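You operate a simulated robot arm through the tools that you are given. There is no shell and no other tool. Be economical: measure what you need, move in short steps, check, and stop when the job is done.

You are at the controls of a simulated robot arm. One attempt, no reset.

TASK
Unstrap mould 58, zero its counter and test it 2 times.
Fine: yellow strap knob loose, strap swung fully open; one press of the zero key, then the test button, so that it shows 2; leave the other fittings alone.

Only the result counts: the job must be done as asked and must still hold three seconds after the hand-in. Knocking over, shifting, dropping, spilling or breaking anything else fails it.

THE ROBOT
A 7-joint arm with a two-finger parallel gripper, fixed in place. Base frame: the origin is at the foot of the arm, x ahead of it, y to its left, z up. Units: m, degrees, N and s.
With the tool pointing down near the work surface it reaches from about 0.14 to 0.62 m from the base axis. Its first joint turns from -166.0 to 166.0 degrees. Payload 3.91 kg.
Tool frame: the origin (TCP) lies between the finger pads and is the grasp point; the fingertips stand 0.03 m ahead of it; z points along the fingers, y is the line along which they close. The gripper opens to 0.11 m. The fingers are 0.02 m wide and 0.01 m thick; the gripper's body (0.048 by 0.112 m) begins 0.055 m behind the TCP.
Orientation is that of the tool frame in the base frame, as a unit quaternion [x, y, z, w]. With the fingers straight down and closing along the base's y, the tool's x points along the base's -x, its y along +y and its z along -z.

THE INTERFACE
- The arm moves only by the tool nudge_tool. Its argument "increments" is a list of rows, each a list of 3 entries, a list of its own where there are three numbers: the shift along the tool's x, y, z in m, then the turn, a rotation vector about the tool's x, y, z in degrees, then the opening, from 0 (shut) to 1 (fully open). In form: [[[x, y, z], [rx, ry, rz], claw], ...]. A call has 1 to 8 rows; each row shifts and turns the commanded pose from where the row before left it, along the tool's axes as they then stand. A row lasts 0.2 s, in which the tool goes at most 0.05 m and 8.6 degrees; a call with a longer step from one row to the next is refused whole, and so is a gripper value outside its range. Where a pose cannot be reached the arm comes as near as it can. A force on the tool above 70 N (or 10 N above the force at the start of the call, whichever is more), or a blocked arm, ends the call early, and 0.2 s more pass. Each finger travels about 0.153 m/s and halts on what it meets, pressing with about 43 N; the grip force reading is that of the motor and also rises with nothing between the fingers. The clock runs only during rows and for 0.2 s after the last one: add rows that do not move to give the fingers time. It gives the time, the measured TCP pose, the force on the tool (base axes), the opening and the grip force at its end, in the units of the frame above (readings bear some noise), with the torque about the TCP (base axes, N m) and any sound that the robot's microphone picked up, and new pictures: "pictures" is both (left out), scene, wrist or none.
- Cameras (640 x 400 px; columns grow to the right, rows downward): "scene" is fixed at [0.3988, 0.6526, 1.2922]; the picture's right is [-0.96, -0.29, 0.00], its down [-0.18, 0.60, -0.78] and it looks along [0.23, -0.75, -0.62] (base axes); focal length 214 px, centre (320, 200). "wrist" rides on the gripper at [0.077, 0.007, -0.114] in the tool frame; the picture's right is [-0.09, 1.00, 0.00], its down [-0.80, -0.07, -0.59] and it looks along [-0.59, -0.05, 0.80] (tool axes); focal length 270 px, centre (320, 200). There is no depth. A picture from a camera that has moved, and an enlarged one, comes with that camera's place and axes in the base frame and with its lens. The place of the scene camera against the robot may be out by one fixed shift of up to 0.012 m in any direction.
- slide_trunk(by): slides the trunk up (or, below 0, down) by that many m; the arm rides with it, the base frame stays. It gives what a move gives, with no picture.
- enlarge(camera, box): a new picture of the part [left, top, right, bottom] of that camera's present view, enlarged. No time passes.
- sign_off(): hands the job in; it is judged then, once.

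Go step by step. Nothing tells you positions but the pictures and the camera data: compare them with the known pose of the tool, close in by small moves and look again before you grip or let go. The budget is 120 turns and 200 pictures, counting those below and the enlarged ones. Unless the task says otherwise, let go and move clear before handing in, and close with one line.

The tools are called after ">>>" as name(argument=value, ...) on one line, values as JSON. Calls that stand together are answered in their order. nudge_tool: Moves the arm, as the interface text tells. Its arguments: {"type":"object","properties":{"increments":{"type":"array","items":{"type":"array"}},"pictures":{"type":"string","enum":["both","scene","wrist","none"]}},"required":["increments"]} The other tools are called the same way: slide_trunk (by) slides the trunk up or down; enlarge (camera, box) takes an enlarged picture of a part of a camera's view; sign_off () hands the job in.

At the start:

```text
t: 0.0
tool_pos: [0.4413, 0.203, 1.1081]
tool_rot: [0.001, 1.0, 0.0, 0.0]
contact_force: [0.7, -0.6, 0.6]
moment: [-0.01, 0.01, -0.03]
width: 0.1101
grip_force: 0.1
trunk travel left (down, up): [-0.525, 0.085]
```

scene: 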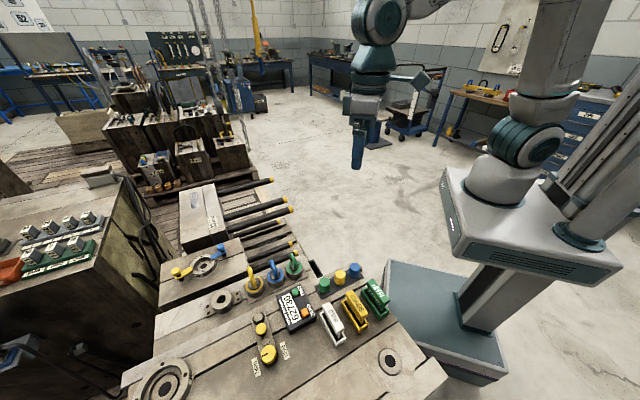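
wrist: 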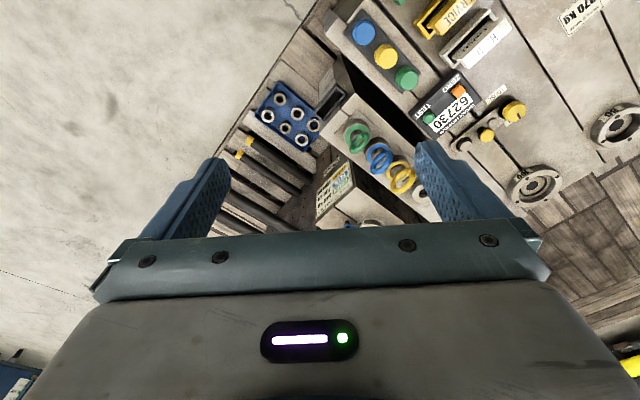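

I see a mould with a row of fittings (counter, knobs, strap, rings, plates) below and ahead of the gripper. I'll enlarge the pictures to identify them.

>>> enlarge(camera="scene", box=[220, 240, 420, 400])

>>> enlarge(camera="wrist", box=[320, 0, 640, 220])

>>> enlarge(camera="scene", box=[120, 220, 320, 400])

```text
2.50 times, centred on (320, 320) of scene
camera zoom: at [0.3988, 0.6526, 1.2922], right [-0.96, -0.29, 0.0], down [-0.18, 0.6, -0.78], along [0.23, -0.75, -0.62], focal length 536 px, centre (320, -100)
```

zoom: 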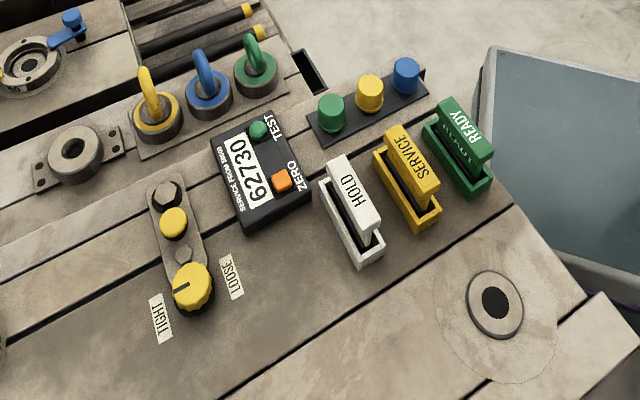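

```text
1.82 times, centred on (480, 110) of wrist
camera zoom: at [0.3654, 0.2102, 1.2223], right [0.09, 1.0, 0.0], down [0.8, -0.07, 0.59], along [0.59, -0.05, -0.8], focal length 491 px, centre (29, 364)
```

zoom: 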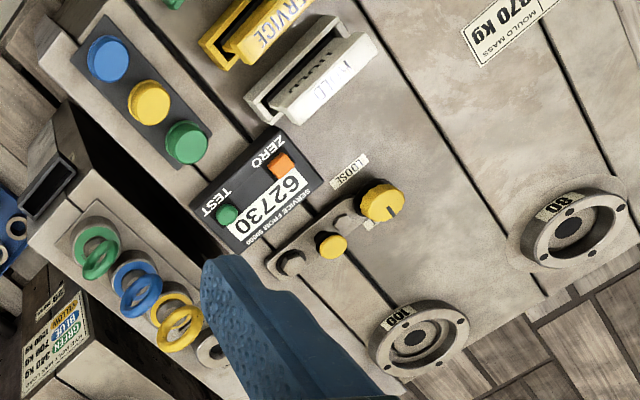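

```text
2.22 times, centred on (220, 310) of scene
camera zoom: at [0.3988, 0.6526, 1.2922], right [-0.96, -0.29, 0.0], down [-0.18, 0.6, -0.78], along [0.23, -0.75, -0.62], focal length 477 px, centre (542, -44)
```

zoom: 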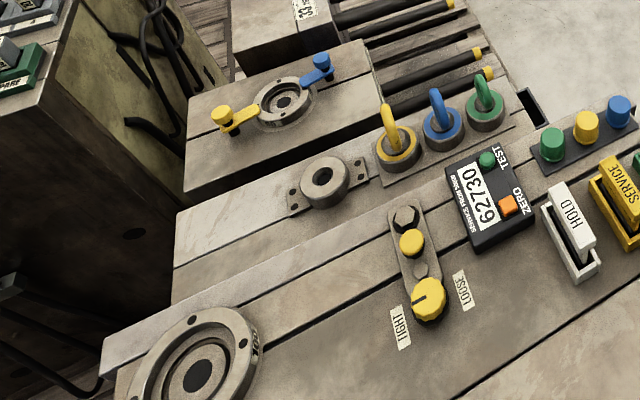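

The strap knob is at about (0.55, 0.54, 0.75), the peg (0.59, 0.50), the strap pivot (0.61, 0.47), TEST (0.55, 0.39) and ZERO (0.505, 0.43). That is far out for the arm, so I'll lower the trunk first and test the reach.

>>> slide_trunk(by=-0.2)

>>> nudge_tool(increments=[[[0, 0.04, 0], [0, 0, 0], 1], [[0, 0.04, 0], [0, 0, 0], 0.5], [[0, 0.04, 0], [0, 0, 0], 0.5], [[0, 0.04, 0], [0, 0, 0], 0.5]])

```text
t: 2.2
tool_pos: [0.4425, 0.2027, 0.9072]
tool_rot: [-0.001, 1.0, 0.001, 0.0]
contact_force: [-0.6, 0.3, 0.0]
moment: [0.0, 0.0, 0.01]
width: 0.1102
grip_force: 0.0
trunk travel left (down, up): [-0.325, 0.285]
```

```text
t: 3.2
tool_pos: [0.4433, 0.3651, 0.9079]
tool_rot: [0.0, 1.0, 0.0, 0.0]
contact_force: [0.4, -0.6, 0.7]
moment: [0.01, 0.01, 0.02]
width: 0.0552
grip_force: 0.1
trunk travel left (down, up): [-0.325, 0.285]
camera wrist: at [0.3655, 0.3722, 1.0234], right [0.09, 1.0, 0.0], down [0.8, -0.07, 0.59], along [0.59, -0.05, -0.8], focal length 270 px, centre (320, 200)
```

scene: 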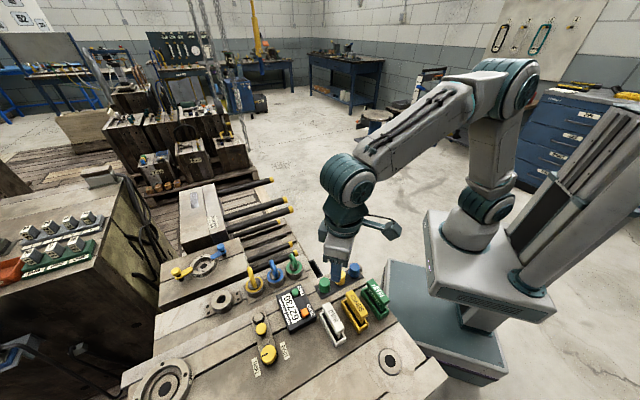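
wrist: 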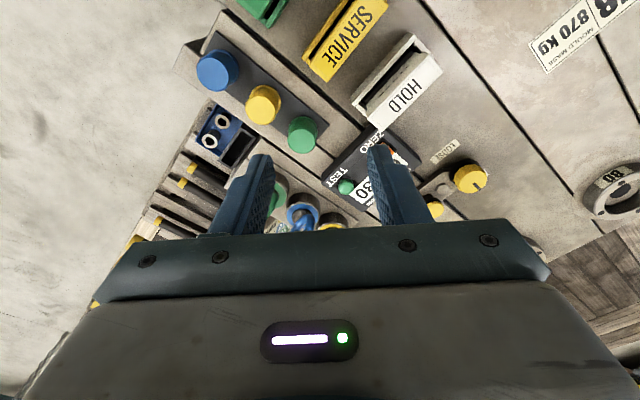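

The arm moves well here. I'll move out towards the strap to view it closer and check the reach.

>>> nudge_tool(increments=[[[-0.01, 0.04, 0], [0, 0, 0], 0.5], [[-0.01, 0.04, 0], [0, 0, 0], 0.5], [[-0.01, 0.04, 0], [0, 0, 0], 0.5], [[-0.02, 0.02, 0], [0, 0, 0], 0.5]], pictures="wrist")

```text
t: 4.2
tool_pos: [0.4953, 0.5049, 0.905]
tool_rot: [0.0, 1.0, 0.0, 0.0]
contact_force: [0.3, 0.6, 0.1]
moment: [-0.03, 0.0, -0.02]
width: 0.0548
grip_force: 0.2
trunk travel left (down, up): [-0.325, 0.285]
camera wrist: at [0.4177, 0.5118, 1.0207], right [0.09, 1.0, 0.0], down [0.8, -0.07, 0.59], along [0.59, -0.05, -0.8], focal length 270 px, centre (320, 200)
```

wrist: 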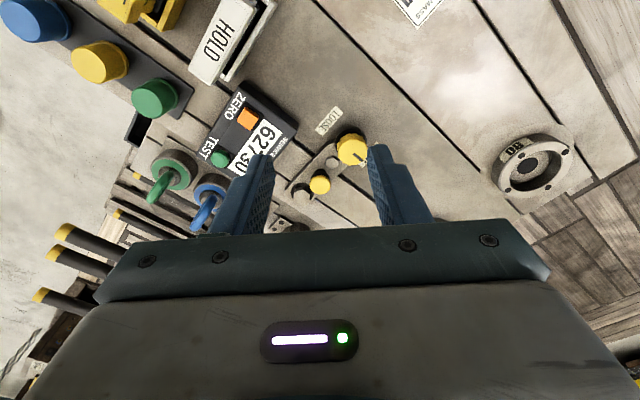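

Reach is fine so far (radius 0.71). Enlarging the strap region.

>>> enlarge(camera="wrist", box=[190, 80, 390, 220])

```text
2.86 times, centred on (290, 150) of wrist
camera zoom: at [0.4177, 0.5118, 1.0207], right [0.09, 1.0, 0.0], down [0.8, -0.07, 0.59], along [0.59, -0.05, -0.8], focal length 772 px, centre (406, 343)
```

zoom: 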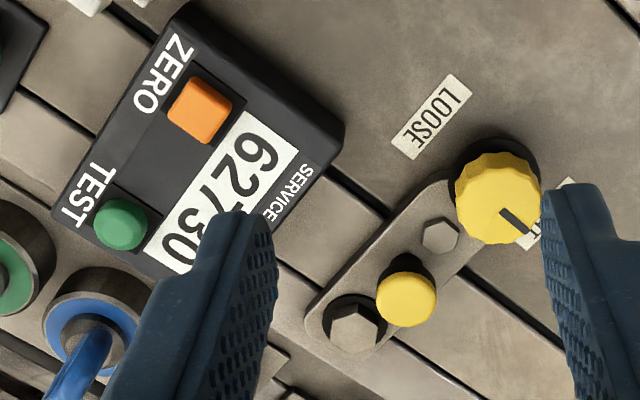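

The knob's mark points at TIGHT (+x+y side) and LOOSE lies on the opposite side. I'll move above the knob at (0.551, 0.537) and turn the tool so that the fingers close along x.

>>> nudge_tool(increments=[[[-0.028, 0.016, 0.02], [0, 0, 0], 0.5], [[-0.028, 0.016, 0.02], [0, 0, 0], 0.5], [[0, 0, 0], [0, 0, -8.5], 0.5], [[0, 0, 0], [0, 0, -8.5], 0.5], [[0, 0, 0], [0, 0, -8.5], 0.5], [[0, 0, 0], [0, 0, -8.5], 0.5], [[0, 0, 0], [0, 0, -8.5], 0.5], [[0, 0, 0], [0, 0, -8.5], 0.5]], pictures="both")

```text
t: 6.0
tool_pos: [0.5426, 0.5205, 0.8653]
tool_rot: [-0.432, 0.902, 0.001, -0.001]
contact_force: [-1.1, 0.0, -0.2]
moment: [-0.01, 0.04, -0.02]
width: 0.0553
grip_force: 0.0
out of reach, approached as far as the arm can: row 2
trunk travel left (down, up): [-0.325, 0.285]
camera wrist: at [0.4879, 0.4648, 0.9809], right [-0.72, 0.69, 0.0], down [0.56, 0.58, 0.59], along [0.41, 0.43, -0.8], focal length 270 px, centre (320, 200)
```

scene: 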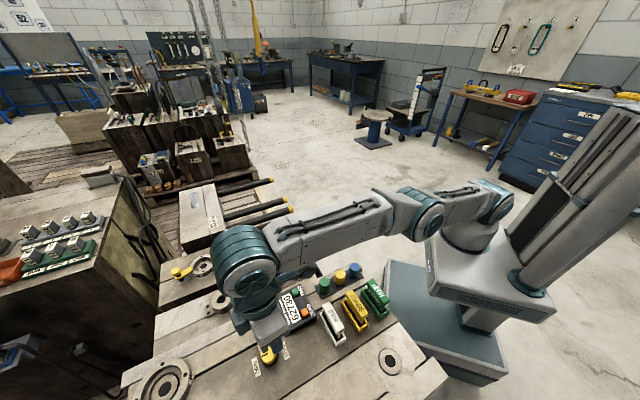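
wrist: 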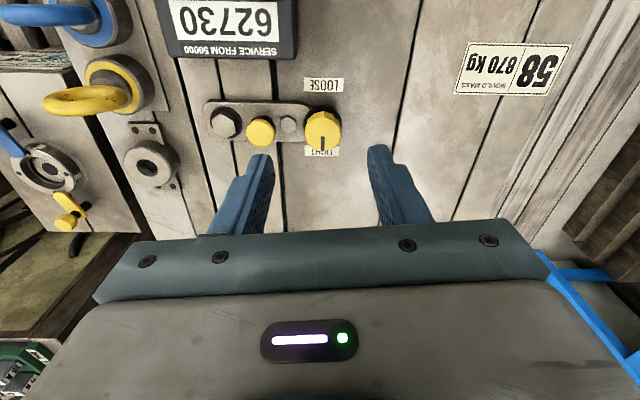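

Mould 58 is confirmed by its label. The arm is at full stretch (shoulder lower than wrist), so I'll raise the trunk and then descend with the arm level, which gives more reach.

>>> slide_trunk(by=0.085)

>>> nudge_tool(increments=[[[0, 0, 0.03], [0, 0, -8.5], 0.5], [[0, 0, 0.03], [0, 0, -8.5], 0.5], [[0, 0, 0.03], [0, 0, -8.5], 0.5], [[0, 0, 0.03], [0, 0, -8.5], 0.5], [[0, 0, 0.03], [0, 0, 0], 0.5]], pictures="both")

```text
t: 7.2
tool_pos: [0.5406, 0.5196, 0.9496]
tool_rot: [-0.43, 0.903, 0.0, 0.0]
contact_force: [-0.5, 0.0, -0.1]
moment: [-0.02, -0.01, -0.01]
width: 0.0551
grip_force: 0.0
trunk travel left (down, up): [-0.41, 0.2]
```

```text
t: 8.4
tool_pos: [0.5405, 0.5205, 0.7998]
tool_rot: [-0.676, 0.737, 0.001, 0.0]
contact_force: [0.2, -1.1, 0.8]
moment: [0.0, -0.01, 0.03]
width: 0.0549
grip_force: 0.1
trunk travel left (down, up): [-0.41, 0.2]
camera wrist: at [0.5267, 0.4442, 0.9151], right [-0.98, 0.17, 0.0], down [0.14, 0.79, 0.59], along [0.1, 0.59, -0.8], focal length 270 px, centre (320, 200)
```

scene: 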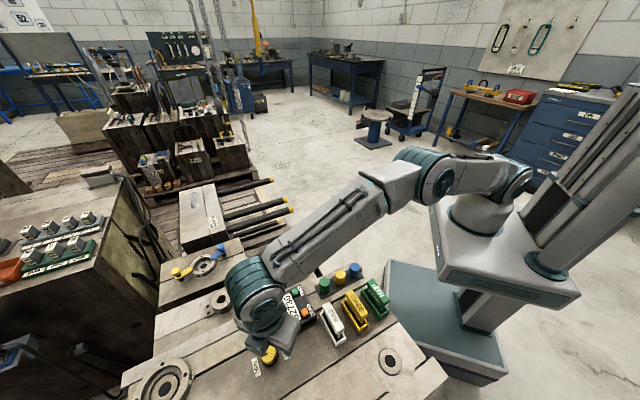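
wrist: 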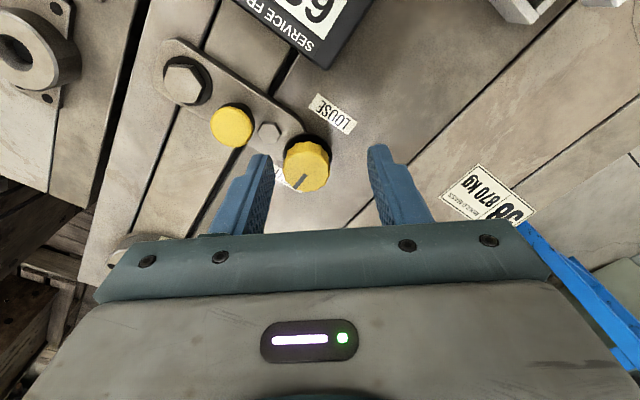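

The arm reaches with bend to spare now. I'll centre over the knob at about (0.552, 0.535).

>>> nudge_tool(increments=[[[-0.0154, -0.0102, 0.0], [0, 0, 0], 0.5], [[0, 0, 0.01], [0, 0, 0], 0.5]], pictures="wrist")

>>> enlarge(camera="scene", box=[210, 300, 330, 390])

```text
t: 9.0
tool_pos: [0.5531, 0.5347, 0.79]
tool_rot: [-0.676, 0.737, 0.0, 0.0]
contact_force: [-0.1, 0.0, 0.4]
moment: [0.02, 0.0, 0.02]
width: 0.055
grip_force: 0.1
trunk travel left (down, up): [-0.41, 0.2]
camera wrist: at [0.54, 0.4591, 0.9063], right [-0.98, 0.17, 0.0], down [0.14, 0.79, 0.59], along [0.1, 0.59, -0.8], focal length 270 px, centre (320, 200)
```

wrist: 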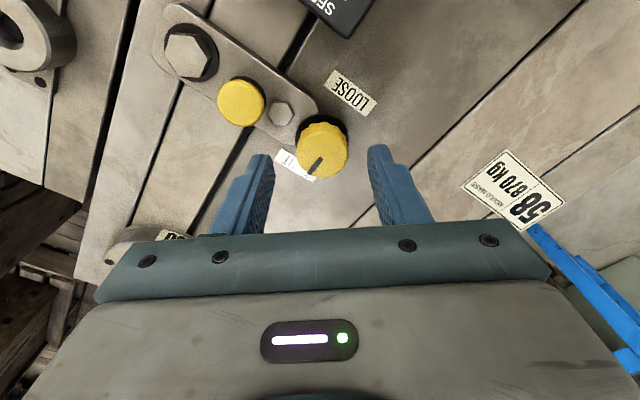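

```text
4.44 times, centred on (270, 345) of scene
camera zoom: at [0.3988, 0.6526, 1.2922], right [-0.96, -0.29, 0.0], down [-0.18, 0.6, -0.78], along [0.23, -0.75, -0.62], focal length 953 px, centre (542, -444)
```

zoom: 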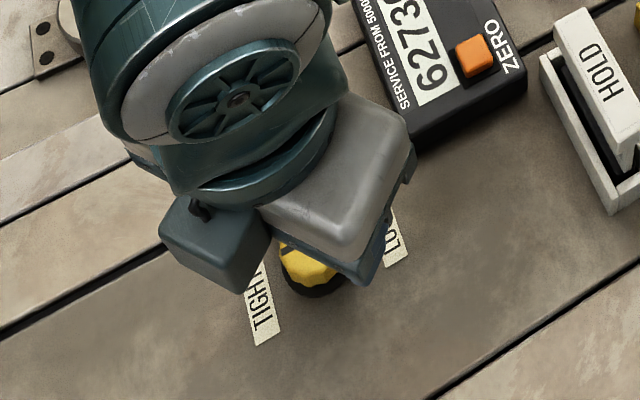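

The knob is centred on the tool axis. I'll descend to TCP z ≈ 0.76 and close on it.

>>> nudge_tool(increments=[[[0, 0, 0.015], [0, 0, 0], 0.5], [[0, 0, 0.013], [0, 0, 0], 0.5], [[0, 0, 0], [0, 0, 0], 0.2], [[0, 0, 0], [0, 0, 0], 0.2]], pictures="wrist")

```text
t: 10.0
tool_pos: [0.5512, 0.5351, 0.7642]
tool_rot: [-0.677, 0.736, 0.0, -0.001]
contact_force: [-7.3, -3.9, 2.2]
moment: [-0.55, 0.5, 0.0]
width: 0.0366
grip_force: 44.8
trunk travel left (down, up): [-0.41, 0.2]
camera wrist: at [0.5387, 0.4596, 0.8787], right [-0.98, 0.17, 0.0], down [0.14, 0.79, 0.59], along [0.1, 0.58, -0.8], focal length 270 px, centre (320, 200)
```

wrist: 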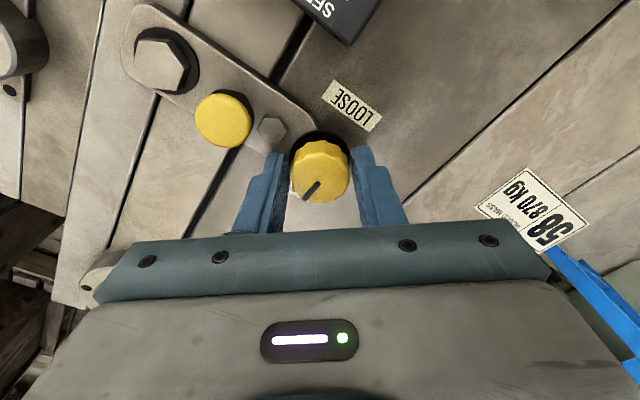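

The knob is gripped (37 mm wide). I'll try a counter-clockwise turn (loosening) in small steps.

>>> nudge_tool(increments=[[[0, 0, 0], [0, 0, -6], 0.2], [[0, 0, 0], [0, 0, -6], 0.2], [[0, 0, 0], [0, 0, -6], 0.2]], pictures="wrist")

```text
t: 10.8
tool_pos: [0.5524, 0.5347, 0.764]
tool_rot: [0.784, -0.621, 0.0, -0.001]
contact_force: [-8.9, 0.3, 3.7]
moment: [-0.81, 0.14, 0.01]
width: 0.0366
grip_force: 45.5
trunk travel left (down, up): [-0.41, 0.2]
camera wrist: at [0.5627, 0.459, 0.8786], right [-0.99, -0.14, 0.0], down [-0.11, 0.8, 0.59], along [-0.08, 0.59, -0.8], focal length 270 px, centre (320, 200)
```

wrist: 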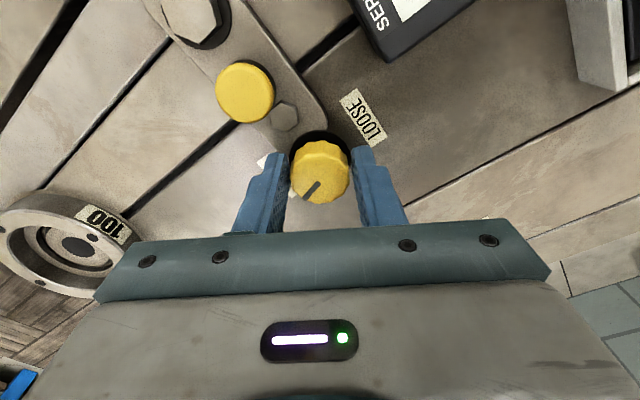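

The knob turns freely with the gripper. Continuing.

>>> nudge_tool(increments=[[[0, 0, 0], [0, 0, -7.5], 0.2], [[0, 0, 0], [0, 0, -7.5], 0.2], [[0, 0, 0], [0, 0, -7.5], 0.2], [[0, 0, 0], [0, 0, -7.5], 0.2], [[0, 0, 0], [0, 0, -7.5], 0.2], [[0, 0, 0], [0, 0, -7.5], 0.2], [[0, 0, 0], [0, 0, -7.5], 0.2], [[0, 0, 0], [0, 0, -7.5], 0.2]], pictures="wrist")

```text
t: 12.6
tool_pos: [0.5516, 0.5342, 0.7652]
tool_rot: [0.989, -0.145, 0.0, 0.0]
contact_force: [-11.8, 2.4, 2.7]
moment: [0.17, 0.57, -0.01]
width: 0.0366
grip_force: 45.1
trunk travel left (down, up): [-0.41, 0.2]
camera wrist: at [0.6233, 0.5065, 0.8786], right [-0.37, -0.93, 0.0], down [-0.75, 0.3, 0.59], along [-0.55, 0.22, -0.8], focal length 270 px, centre (320, 200)
```

wrist: 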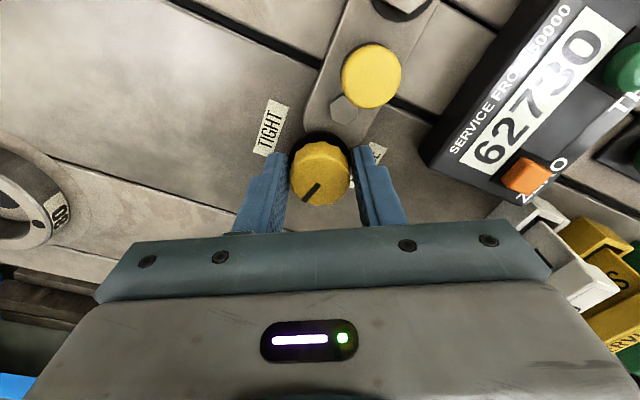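

78° done with no stop yet. I'll go 15° more, then regrip.

>>> nudge_tool(increments=[[[0, 0, 0], [0, 0, -7.5], 0.2], [[0, 0, 0], [0, 0, -7.5], 0.2], [[0, 0, 0], [0, 0, 0], 0.2]], pictures="wrist")

```text
t: 13.4
tool_pos: [0.5502, 0.5346, 0.7634]
tool_rot: [1.0, -0.015, 0.0, 0.0]
contact_force: [-15.2, 3.2, 0.4]
moment: [0.27, 0.18, -0.01]
width: 0.0366
grip_force: 45.0
trunk travel left (down, up): [-0.41, 0.2]
camera wrist: at [0.6283, 0.526, 0.8786], right [-0.12, -0.99, 0.0], down [-0.8, 0.1, 0.59], along [-0.59, 0.07, -0.8], focal length 270 px, centre (320, 200)
```

wrist: 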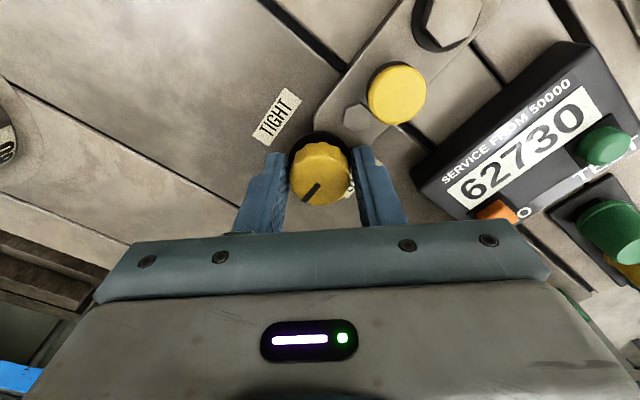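

No stop yet at 93°. I'll open, rotate back 90° and regrip.

>>> nudge_tool(increments=[[[0, 0, 0], [0, 0, 0], 0.5], [[0, 0, 0], [0, 0, 0], 0.5], [[0, 0, 0], [0, 0, 8.5], 0.5], [[0, 0, 0], [0, 0, 8.5], 0.5], [[0, 0, 0], [0, 0, 8.5], 0.5], [[0, 0, 0], [0, 0, 8.5], 0.5], [[0, 0, 0], [0, 0, 8.5], 0.5], [[0, 0, 0], [0, 0, 8.5], 0.5]], pictures="none")

>>> nudge_tool(increments=[[[0, 0, 0], [0, 0, 8.5], 0.5], [[0, 0, 0], [0, 0, 8.5], 0.5], [[0, 0, 0], [0, 0, 8.5], 0.5], [[0, 0, 0], [0, 0, 8.5], 0.5], [[0, 0, 0], [0, 0, 0], 0.5]], pictures="wrist")

```text
t: 15.2
tool_pos: [0.5522, 0.5348, 0.7623]
tool_rot: [0.894, -0.447, 0.0, 0.0]
contact_force: [0.7, 0.7, -0.6]
moment: [0.0, 0.01, -0.02]
width: 0.0552
grip_force: 0.0
trunk travel left (down, up): [-0.41, 0.2]
```

```text
t: 16.4
tool_pos: [0.5529, 0.5339, 0.7638]
tool_rot: [0.725, -0.689, 0.001, 0.001]
contact_force: [0.3, 0.0, -0.5]
moment: [0.0, -0.01, 0.03]
width: 0.0551
grip_force: 0.0
trunk travel left (down, up): [-0.41, 0.2]
camera wrist: at [0.5501, 0.4577, 0.8782], right [-1.0, 0.04, 0.0], down [0.03, 0.8, 0.59], along [0.02, 0.59, -0.8], focal length 270 px, centre (320, 200)
```

wrist: 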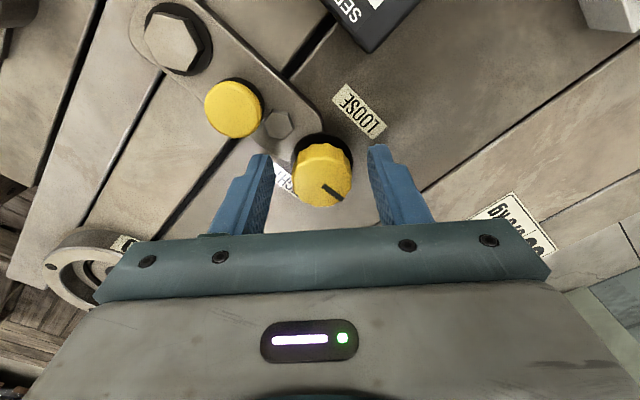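

The knob stayed put, pointing away from TIGHT, about halfway. Regrip and turn another 85–90°.

>>> nudge_tool(increments=[[[0, 0, 0], [0, 0, 0], 0.2], [[0, 0, 0], [0, 0, 0], 0.2], [[0, 0, 0], [0, 0, -7.5], 0.2], [[0, 0, 0], [0, 0, -7.5], 0.2], [[0, 0, 0], [0, 0, -7.5], 0.2], [[0, 0, 0], [0, 0, -7.5], 0.2], [[0, 0, 0], [0, 0, -7.5], 0.2], [[0, 0, 0], [0, 0, -7.5], 0.2]], pictures="wrist")

```text
t: 18.2
tool_pos: [0.5516, 0.5345, 0.7626]
tool_rot: [0.934, -0.357, 0.0, 0.0]
contact_force: [-7.4, -4.8, -1.3]
moment: [-0.56, -0.18, -0.02]
width: 0.0367
grip_force: 44.9
trunk travel left (down, up): [-0.41, 0.2]
camera wrist: at [0.605, 0.4786, 0.8782], right [-0.73, -0.68, 0.0], down [-0.55, 0.59, 0.59], along [-0.41, 0.43, -0.8], focal length 270 px, centre (320, 200)
```

wrist: 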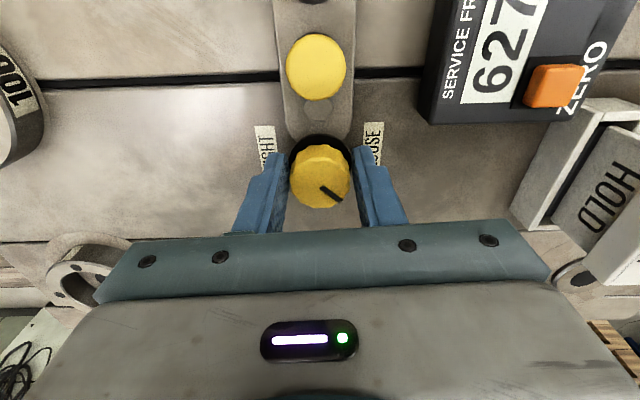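

The mark is at about 138°, and LOOSE is about 40° on. Continuing until it points at LOOSE or hits a stop.

>>> nudge_tool(increments=[[[0, 0, 0], [0, 0, -7.5], 0.2], [[0, 0, 0], [0, 0, -7.5], 0.2], [[0, 0, 0], [0, 0, -7.5], 0.2], [[0, 0, 0], [0, 0, -7.5], 0.2], [[0, 0, 0], [0, 0, -7.5], 0.2]], pictures="wrist")

```text
t: 19.4
tool_pos: [0.5513, 0.5342, 0.7633]
tool_rot: [0.999, -0.038, 0.0, 0.0]
contact_force: [-8.0, -3.2, -0.4]
moment: [0.01, -0.19, -0.02]
width: 0.0365
grip_force: 45.3
trunk travel left (down, up): [-0.41, 0.2]
camera wrist: at [0.6285, 0.5225, 0.8781], right [-0.16, -0.99, 0.0], down [-0.79, 0.13, 0.59], along [-0.59, 0.1, -0.8], focal length 270 px, centre (320, 200)
```

wrist: 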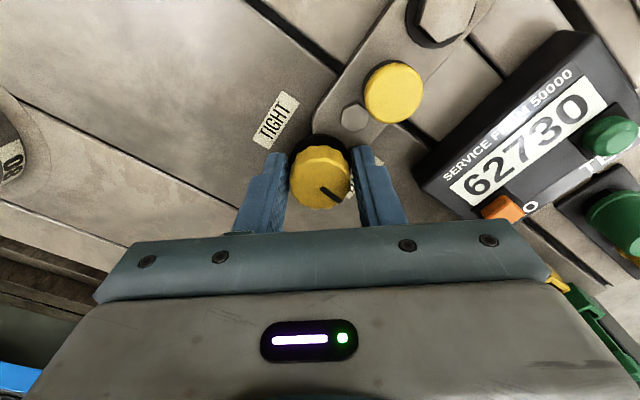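

About 176° turned; the mark points at LOOSE. One more small step to see if there is a stop.

>>> nudge_tool(increments=[[[0, 0, 0], [0, 0, -5], 0.2], [[0, 0, 0], [0, 0, 0], 0.2]], pictures="wrist")

```text
t: 20.0
tool_pos: [0.5524, 0.5344, 0.7614]
tool_rot: [1.0, 0.005, 0.0, 0.001]
contact_force: [-8.5, 0.5, 2.2]
moment: [-0.15, 0.63, -0.01]
width: 0.0361
grip_force: 45.0
trunk travel left (down, up): [-0.41, 0.2]
camera wrist: at [0.6293, 0.5291, 0.8781], right [-0.08, -1.0, 0.0], down [-0.8, 0.06, 0.59], along [-0.59, 0.05, -0.8], focal length 270 px, centre (320, 200)
```

wrist: 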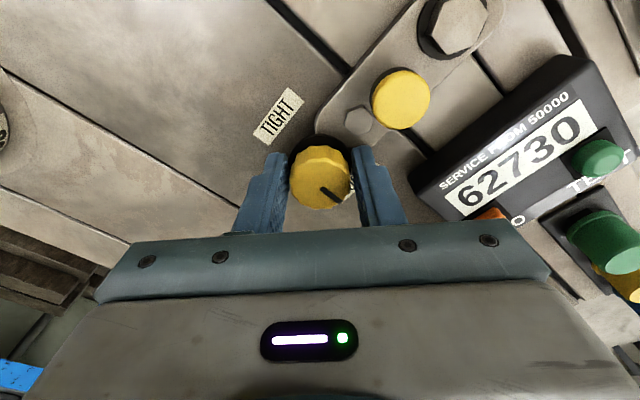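

The mark is at LOOSE and the grip is starting to slip a bit, so it may be at its stop. I'll release, rise and inspect.

>>> nudge_tool(increments=[[[0, 0, 0], [0, 0, 0], 0.5], [[0, 0, 0], [0, 0, 0], 0.5], [[0, 0, -0.03], [0, 0, 0], 0.5], [[0, 0, -0.03], [0, 0, 7.5], 0.5], [[0, 0, 0], [0, 0, 7.5], 0.5], [[0, 0, 0], [0, 0, 7.5], 0.5], [[0, 0, 0], [0, 0, 7.5], 0.5], [[0, 0, 0], [0, 0, 7.5], 0.5]], pictures="wrist")

>>> enlarge(camera="wrist", box=[200, 20, 440, 200])

```text
t: 21.8
tool_pos: [0.5538, 0.5348, 0.8228]
tool_rot: [0.948, -0.318, 0.0, -0.001]
contact_force: [-0.8, -0.7, -0.1]
moment: [0.0, 0.03, -0.02]
width: 0.055
grip_force: 0.1
trunk travel left (down, up): [-0.41, 0.2]
camera wrist: at [0.6103, 0.4834, 0.9379], right [-0.67, -0.74, 0.0], down [-0.6, 0.54, 0.59], along [-0.44, 0.4, -0.8], focal length 270 px, centre (320, 200)
```

wrist: 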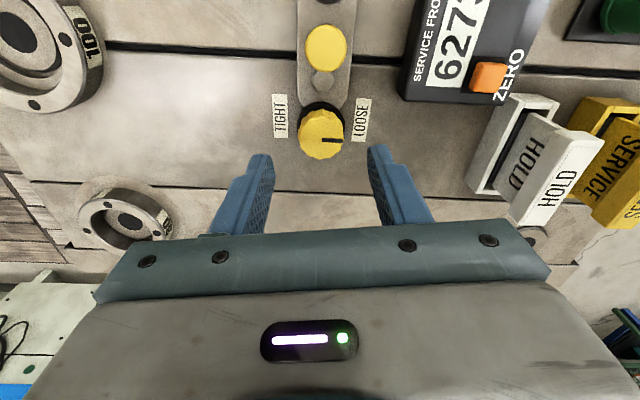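

```text
2.22 times, centred on (320, 110) of wrist
camera zoom: at [0.6103, 0.4834, 0.9379], right [-0.67, -0.74, 0.0], down [-0.6, 0.54, 0.59], along [-0.44, 0.4, -0.8], focal length 601 px, centre (320, 400)
```

zoom: 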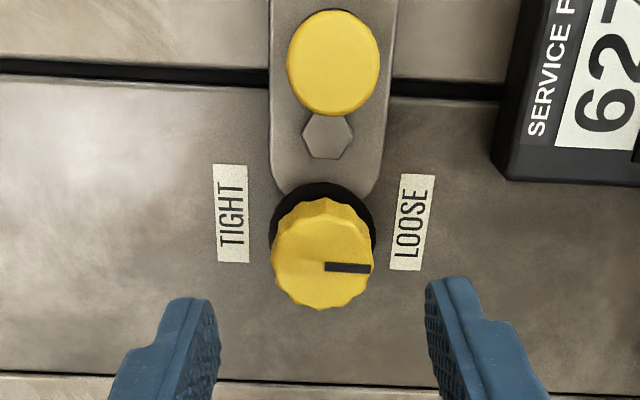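

The knob mark is exactly at LOOSE. Next I'll go over the yellow peg on the strap at about (0.590, 0.498), with the fingers either side of the strap.

>>> nudge_tool(increments=[[[0.025, 0.004, 0], [0, 0, 0], 0.5], [[0.026, 0.004, 0], [0, 0, 0], 0.5], [[0, 0, 0.02], [0, 0, 8], 0.5], [[0, 0, 0], [0, 0, 0], 0.5]], pictures="wrist")

```text
t: 22.8
tool_pos: [0.5885, 0.4967, 0.8024]
tool_rot: [0.924, -0.383, 0.0, -0.001]
contact_force: [0.3, 0.5, -0.5]
moment: [0.05, -0.01, 0.02]
width: 0.0551
grip_force: 0.0
trunk travel left (down, up): [-0.41, 0.2]
camera wrist: at [0.6386, 0.4387, 0.9169], right [-0.77, -0.64, 0.0], down [-0.52, 0.62, 0.59], along [-0.38, 0.46, -0.8], focal length 270 px, centre (320, 200)
```

wrist: 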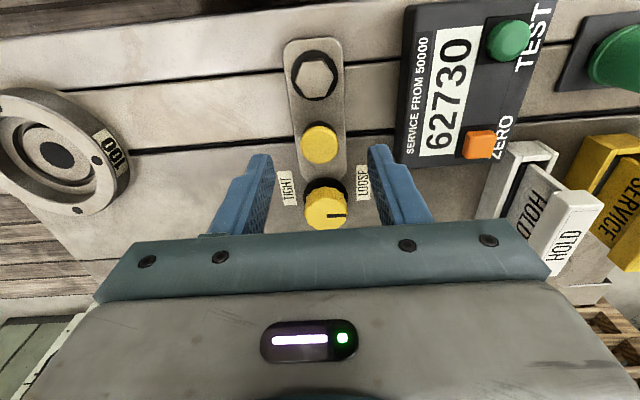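

The peg is centred. I'll descend and close on it.

>>> nudge_tool(increments=[[[0, 0, 0.02], [0, 0, 0], 0.5], [[0, 0, 0.018], [0, 0, 0], 0.5], [[0, 0, 0], [0, 0, 0], 0.15], [[0, 0, 0], [0, 0, 0], 0.15]], pictures="wrist")

```text
t: 23.8
tool_pos: [0.5898, 0.4972, 0.7641]
tool_rot: [0.924, -0.383, -0.001, 0.0]
contact_force: [-1.4, -1.0, -2.0]
moment: [0.13, -0.06, 0.0]
width: 0.0247
grip_force: 44.9
trunk travel left (down, up): [-0.41, 0.2]
camera wrist: at [0.6399, 0.4385, 0.879], right [-0.77, -0.64, 0.0], down [-0.52, 0.62, 0.59], along [-0.38, 0.46, -0.8], focal length 270 px, centre (320, 200)
```

wrist: 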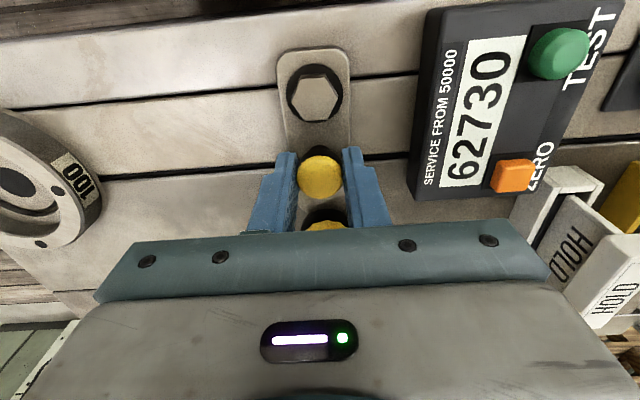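

Gripped. I'll test a small swing about the pivot, away from the counter (clockwise).

>>> nudge_tool(increments=[[[0.0001, -0.00276, 0], [0, 0, 4], 0.15], [[0.0001, -0.00276, 0], [0, 0, 4], 0.15], [[0.0001, -0.00276, 0], [0, 0, 4], 0.15]], pictures="wrist")

```text
t: 24.6
tool_pos: [0.5957, 0.5023, 0.7633]
tool_rot: [0.879, -0.477, -0.001, 0.001]
contact_force: [-0.5, -2.7, -11.1]
moment: [0.48, 0.36, -0.02]
width: 0.0246
grip_force: 45.5
trunk travel left (down, up): [-0.41, 0.2]
camera wrist: at [0.6327, 0.4344, 0.879], right [-0.88, -0.47, 0.0], down [-0.37, 0.71, 0.59], along [-0.28, 0.52, -0.8], focal length 270 px, centre (320, 200)
```

wrist: 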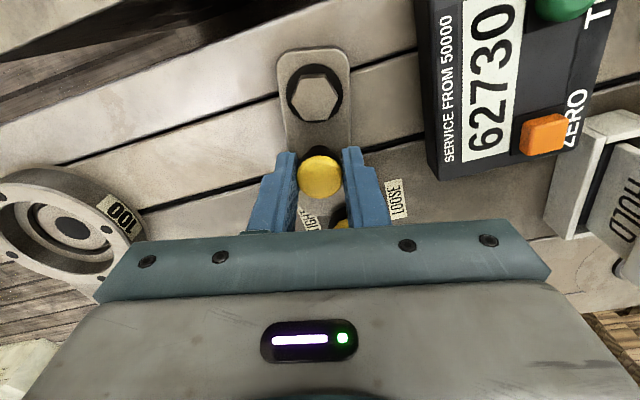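

The strap swings this way. Continuing.

>>> nudge_tool(increments=[[[0.0004, -0.0055, 0], [0, 0, 8], 0.15], [[0.0004, -0.0055, 0], [0, 0, 8], 0.15], [[0.0004, -0.0055, 0], [0, 0, 8], 0.15], [[0.0004, -0.0055, 0], [0, 0, 8], 0.15], [[0.0004, -0.0055, 0], [0, 0, 8], 0.15]], pictures="wrist")

```text
t: 25.8
tool_pos: [0.6023, 0.499, 0.7635]
tool_rot: [-0.663, 0.749, 0.001, -0.001]
contact_force: [-11.0, 24.8, 0.8]
moment: [1.37, 0.0, 0.18]
width: 0.0243
grip_force: 45.3
out of reach, approached as far as the arm can: row 1, 2, 3, 4, 5
trunk travel left (down, up): [-0.41, 0.2]
camera wrist: at [0.5859, 0.4235, 0.8796], right [-0.98, 0.21, 0.0], down [0.17, 0.79, 0.6], along [0.12, 0.58, -0.8], focal length 270 px, centre (320, 200)
```

wrist: 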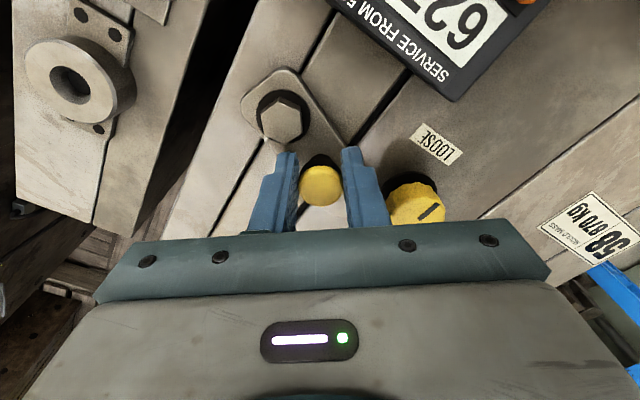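

The tool-down reach ends here (radius 0.78). I'll release, rise, then tilt the fingers outward to gain reach.

>>> nudge_tool(increments=[[[0, 0, 0], [0, 0, 0], 0.4], [[0, 0, 0], [0, 0, 0], 0.4], [[0, 0, -0.03], [0, 0, 0], 0.4], [[0, 0, -0.03], [0, 0, 0], 0.4], [[0, 0, 0], [0, 0, 8.5], 0.2], [[0, 0, 0], [0, 0, 8.5], 0], [[0, 0, 0], [0, 0, 8.5], 0], [[0, 0, 0], [0, 0, 8.5], 0]], pictures="wrist")

```text
t: 27.6
tool_pos: [0.6018, 0.4899, 0.8238]
tool_rot: [-0.414, 0.91, 0.0, 0.0]
contact_force: [-0.2, 0.3, -0.5]
moment: [-0.04, 0.0, 0.0]
width: 0.0002
grip_force: 36.8
out of reach, approached as far as the arm can: row 4
trunk travel left (down, up): [-0.41, 0.2]
camera wrist: at [0.5463, 0.4371, 0.9392], right [-0.69, 0.72, 0.0], down [0.58, 0.56, 0.59], along [0.43, 0.41, -0.8], focal length 270 px, centre (320, 200)
```

wrist: 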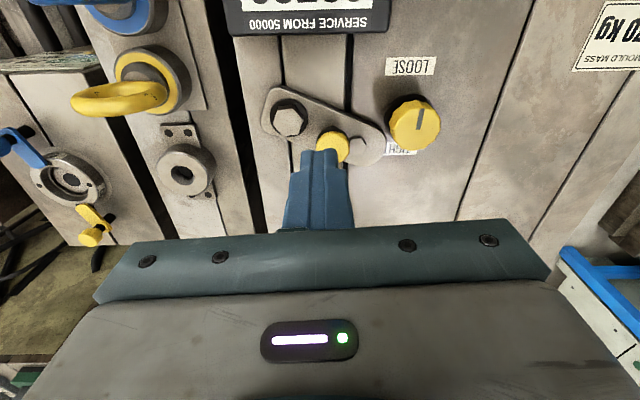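

The strap has swung about 22°; the peg is now near (0.604, 0.505). With the fingers shut I'll back inward and tilt outward 25° to push the peg from the inner side.

>>> nudge_tool(increments=[[[0.0318, 0.016, 0], [0, 0, 0], 0], [[0, 0, 0], [0, -8.5, 0], 0], [[0, 0, 0], [0, -8.5, 0], 0], [[0, 0, 0], [0, -8.5, 0], 0], [[0.0129, 0, 0.0271], [0, 0, 0], 0]], pictures="both")

```text
t: 28.8
tool_pos: [0.5699, 0.4768, 0.7958]
tool_rot: [-0.404, 0.887, 0.092, 0.203]
contact_force: [0.6, -0.4, 0.6]
moment: [0.0, -0.01, 0.01]
width: 0.0
grip_force: 37.7
trunk travel left (down, up): [-0.41, 0.2]
camera wrist: at [0.4864, 0.3914, 0.8651], right [-0.7, 0.71, 0.04], down [0.36, 0.31, 0.88], along [0.62, 0.63, -0.47], focal length 270 px, centre (320, 200)
```

scene: 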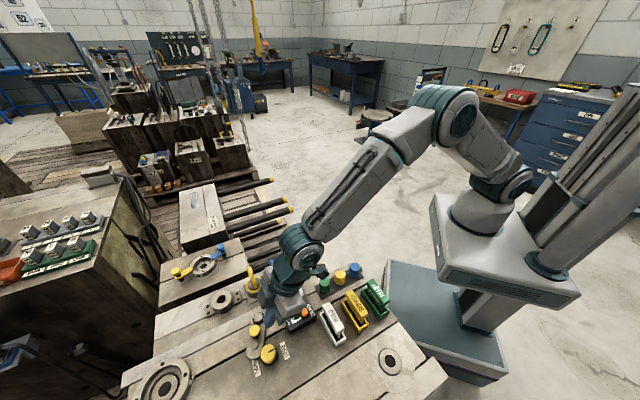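
wrist: 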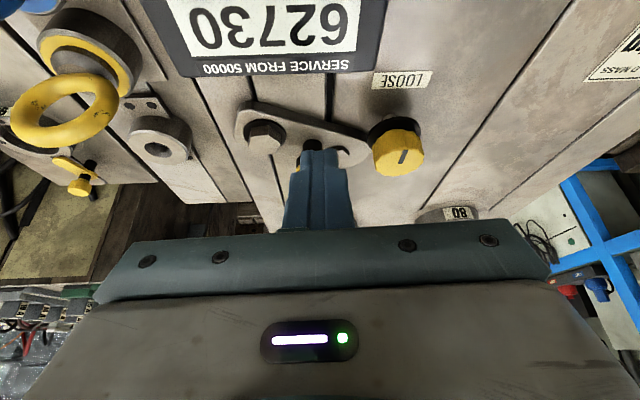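

The geometry fits. I'll descend vertically so the tip sits behind the peg.

>>> nudge_tool(increments=[[[0.0073, 0, 0.0153], [0, 0, 0], 0], [[0.0073, 0, 0.0153], [0, 0, 0], 0]], pictures="wrist")

>>> enlarge(camera="scene", box=[210, 280, 330, 380])

```text
t: 29.4
tool_pos: [0.5683, 0.4764, 0.7608]
tool_rot: [-0.404, 0.888, 0.091, 0.201]
contact_force: [1.6, -0.7, -0.2]
moment: [-0.01, 0.01, -0.01]
width: 0.0002
grip_force: 37.7
trunk travel left (down, up): [-0.41, 0.2]
camera wrist: at [0.4863, 0.3917, 0.8309], right [-0.7, 0.71, 0.04], down [0.36, 0.31, 0.88], along [0.62, 0.63, -0.47], focal length 270 px, centre (320, 200)
```

wrist: 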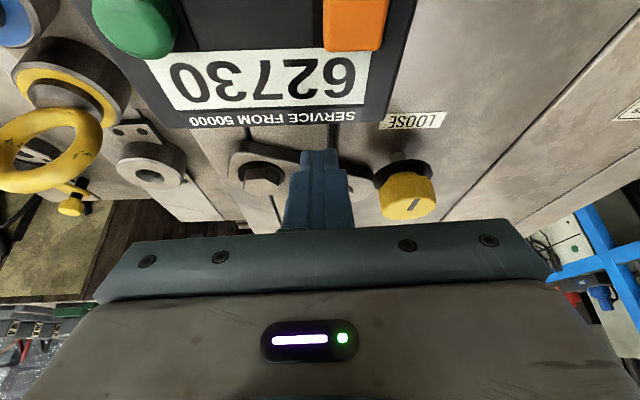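

```text
4.00 times, centred on (270, 330) of scene
camera zoom: at [0.3988, 0.6526, 1.2922], right [-0.96, -0.29, 0.0], down [-0.18, 0.6, -0.78], along [0.23, -0.75, -0.62], focal length 858 px, centre (520, -320)
```

zoom: 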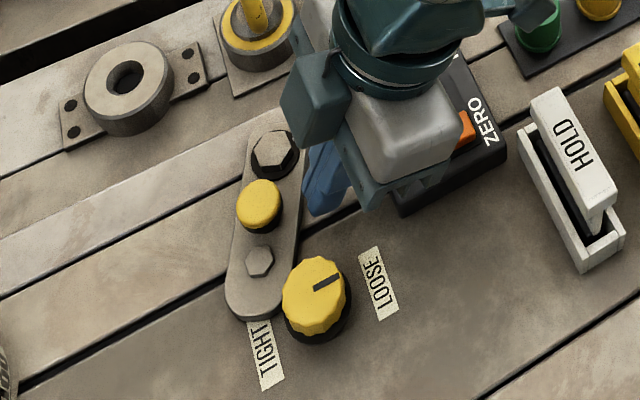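

The view shows the strap free of the knob and the finger tip beside the peg. I'll push along the arc.

>>> nudge_tool(increments=[[[-0.0118, 0.0037, 0.0056], [0, 0, 0], 0], [[-0.0078, -0.001, 0.0037], [0, 0, 0], 0], [[-0.0077, -0.0011, 0.0037], [0, 0, 0], 0], [[-0.0063, -0.0037, 0.003], [0, 0, 0], 0], [[-0.0063, -0.0037, 0.003], [0, 0, 0], 0]], pictures="none")

>>> enlarge(camera="scene", box=[190, 270, 330, 380])

```text
t: 30.6
tool_pos: [0.6013, 0.5061, 0.7613]
tool_rot: [-0.405, 0.887, 0.092, 0.202]
contact_force: [0.4, 0.9, 3.6]
moment: [0.04, -0.03, 0.0]
width: 0.0
grip_force: 37.5
trunk travel left (down, up): [-0.41, 0.2]
```

```text
3.64 times, centred on (260, 325) of scene
camera zoom: at [0.3988, 0.6526, 1.2922], right [-0.96, -0.29, 0.0], down [-0.18, 0.6, -0.78], along [0.23, -0.75, -0.62], focal length 780 px, centre (538, -254)
```

zoom: 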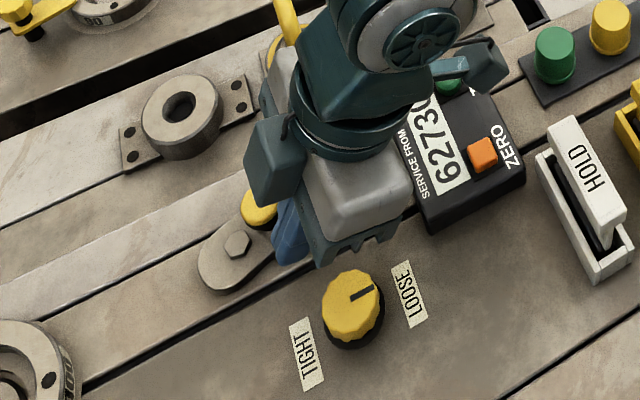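

It works; the strap is near 70°. Continuing round the arc.

>>> nudge_tool(increments=[[[-0.0048, -0.0059, 0.0023], [0, 0, 0], 0], [[-0.0048, -0.0059, 0.0023], [0, 0, 0], 0], [[-0.0027, -0.0073, 0.0013], [0, 0, 0], 0], [[-0.0026, -0.0073, 0.0012], [0, 0, 0], 0]], pictures="none")

>>> enlarge(camera="scene", box=[190, 270, 330, 380])

```text
t: 31.6
tool_pos: [0.6152, 0.5086, 0.7597]
tool_rot: [-0.411, 0.886, 0.095, 0.194]
contact_force: [-66.6, 2.8, 3.9]
moment: [0.08, 1.84, -0.14]
width: 0.0
grip_force: 37.5
trunk travel left (down, up): [-0.41, 0.2]
```

```text
3.64 times, centred on (260, 325) of scene
camera zoom: at [0.3988, 0.6526, 1.2922], right [-0.96, -0.29, 0.0], down [-0.18, 0.6, -0.78], along [0.23, -0.75, -0.62], focal length 780 px, centre (538, -254)
```

zoom: 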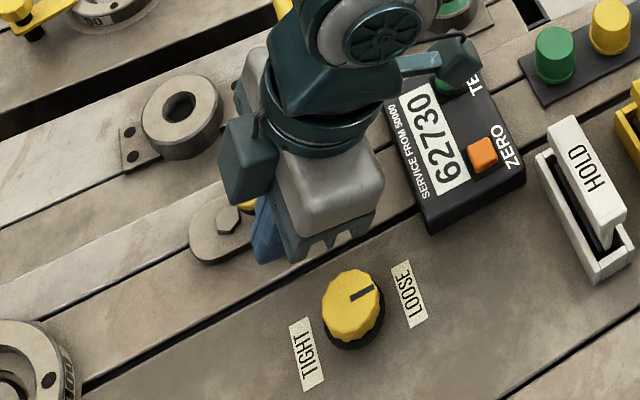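

A firm stop: 67 N along x. The strap looks fully swung; I'll back off and inspect.

>>> nudge_tool(increments=[[[0.005, 0.013, -0.0025], [0, 0, 0], 0], [[0.01, 0.01, -0.005], [0, 0, 0], 0], [[-0.013, 0, -0.027], [0, 0, 0], 0], [[-0.013, 0, -0.027], [0, 0, 0], 0], [[0.04, 0, 0], [0, 0, 0], 0]], pictures="wrist")

>>> enlarge(camera="scene", box=[190, 270, 330, 380])

```text
t: 32.8
tool_pos: [0.58, 0.4764, 0.8037]
tool_rot: [-0.404, 0.887, 0.091, 0.202]
contact_force: [-0.1, -0.9, 0.7]
moment: [-0.04, 0.02, -0.02]
width: 0.0001
grip_force: 37.9
trunk travel left (down, up): [-0.41, 0.2]
camera wrist: at [0.498, 0.3914, 0.8745], right [-0.7, 0.71, 0.04], down [0.36, 0.31, 0.88], along [0.62, 0.63, -0.47], focal length 270 px, centre (320, 200)
```

wrist: 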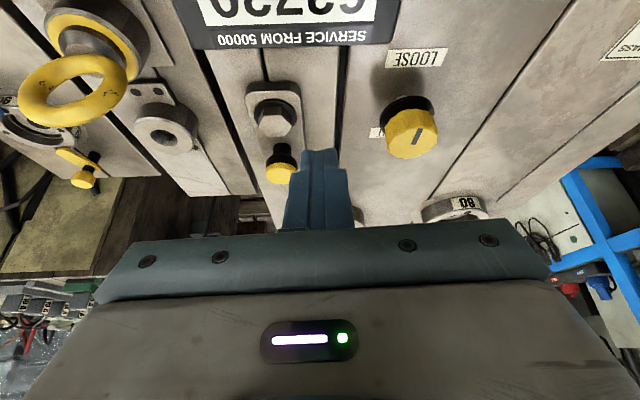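

```text
3.64 times, centred on (260, 325) of scene
camera zoom: at [0.3988, 0.6526, 1.2922], right [-0.96, -0.29, 0.0], down [-0.18, 0.6, -0.78], along [0.23, -0.75, -0.62], focal length 780 px, centre (538, -254)
```

zoom: 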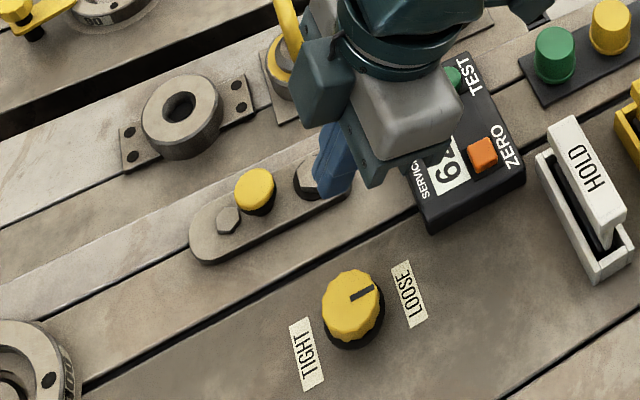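

The strap now lies parallel to the parting line, against its stop (about 90° swung). Next I'll straighten the tool and go above the orange ZERO key.

>>> nudge_tool(increments=[[[0, 0, -0.03], [0, 0, 0], 0], [[0, 0, 0], [0, 8.5, 0], 0], [[0, 0, 0], [0, 8.5, 0], 0], [[0, 0, 0], [0, 8.5, 0], 0], [[0.025, 0.01, 0], [0, 0, 0], 0], [[0.025, 0.01, 0], [0, 0, 0], 0], [[0.015, 0.004, 0], [0, 0, 0], 0]], pictures="both")

```text
t: 34.4
tool_pos: [0.5098, 0.4333, 0.8316]
tool_rot: [-0.415, 0.91, 0.0, 0.0]
contact_force: [0.3, 0.2, -0.1]
moment: [0.01, -0.01, -0.05]
width: 0.0
grip_force: 37.5
trunk travel left (down, up): [-0.41, 0.2]
camera wrist: at [0.4551, 0.3796, 0.9457], right [-0.69, 0.72, 0.0], down [0.58, 0.56, 0.59], along [0.43, 0.41, -0.8], focal length 270 px, centre (320, 200)
```

scene: 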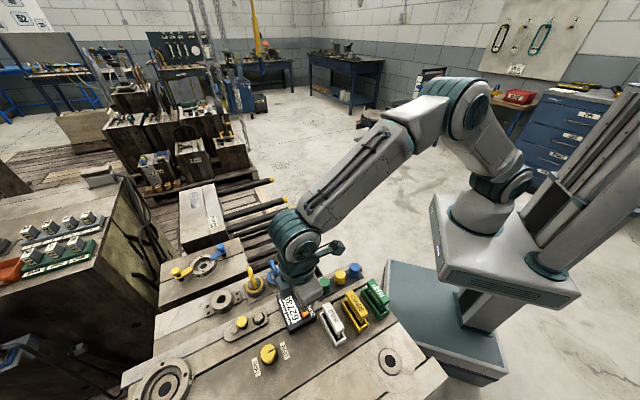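
wrist: 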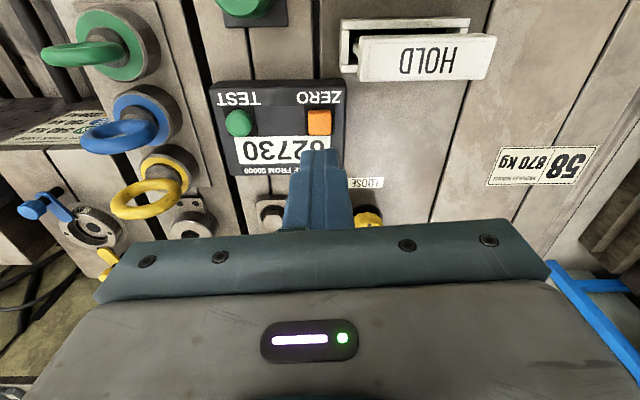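

The ZERO key is nearly under the tool axis; a 4 mm inward correction, then descend to just above it.

>>> nudge_tool(increments=[[[0.004, 0, 0.02], [0, 0, 0], 0], [[0, 0, 0.017], [0, 0, 0], 0]], pictures="wrist")

>>> enlarge(camera="scene", box=[260, 260, 360, 340])

```text
t: 35.0
tool_pos: [0.5088, 0.4289, 0.7925]
tool_rot: [-0.415, 0.91, 0.0, 0.0]
contact_force: [0.8, 0.2, -0.1]
moment: [0.01, 0.01, 0.02]
width: 0.0
grip_force: 37.7
trunk travel left (down, up): [-0.41, 0.2]
camera wrist: at [0.4536, 0.3768, 0.9076], right [-0.69, 0.72, 0.0], down [0.58, 0.56, 0.59], along [0.43, 0.41, -0.8], focal length 270 px, centre (320, 200)
```

wrist: 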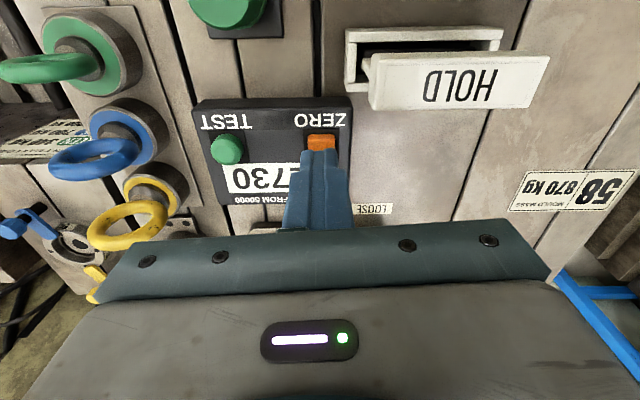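

```text
5.00 times, centred on (310, 300) of scene
camera zoom: at [0.3988, 0.6526, 1.2922], right [-0.96, -0.29, 0.0], down [-0.18, 0.6, -0.78], along [0.23, -0.75, -0.62], focal length 1072 px, centre (370, -300)
```

zoom: 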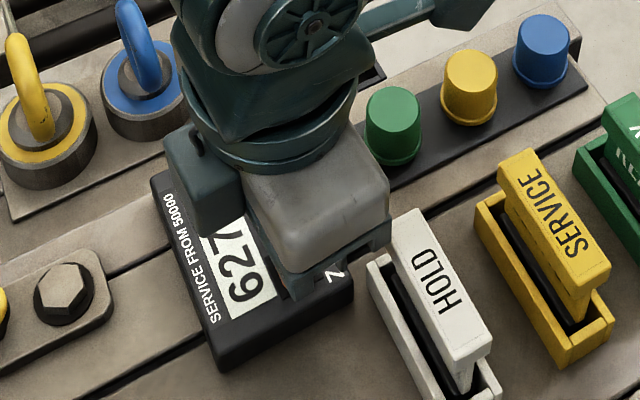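

Aligned over ZERO. Pressing gently downward in small steps.

>>> nudge_tool(increments=[[[0.001, 0, 0.006], [0, 0, 0], 0], [[0, 0, 0.004], [0, 0, 0], 0], [[0, 0, 0.003], [0, 0, 0], 0]], pictures="none")

```text
t: 35.8
tool_pos: [0.5087, 0.4286, 0.7808]
tool_rot: [-0.415, 0.91, 0.0, -0.001]
contact_force: [1.2, -1.6, 2.0]
moment: [-0.02, -0.05, -0.01]
width: 0.0
grip_force: 38.0
trunk travel left (down, up): [-0.41, 0.2]
heard: click
```

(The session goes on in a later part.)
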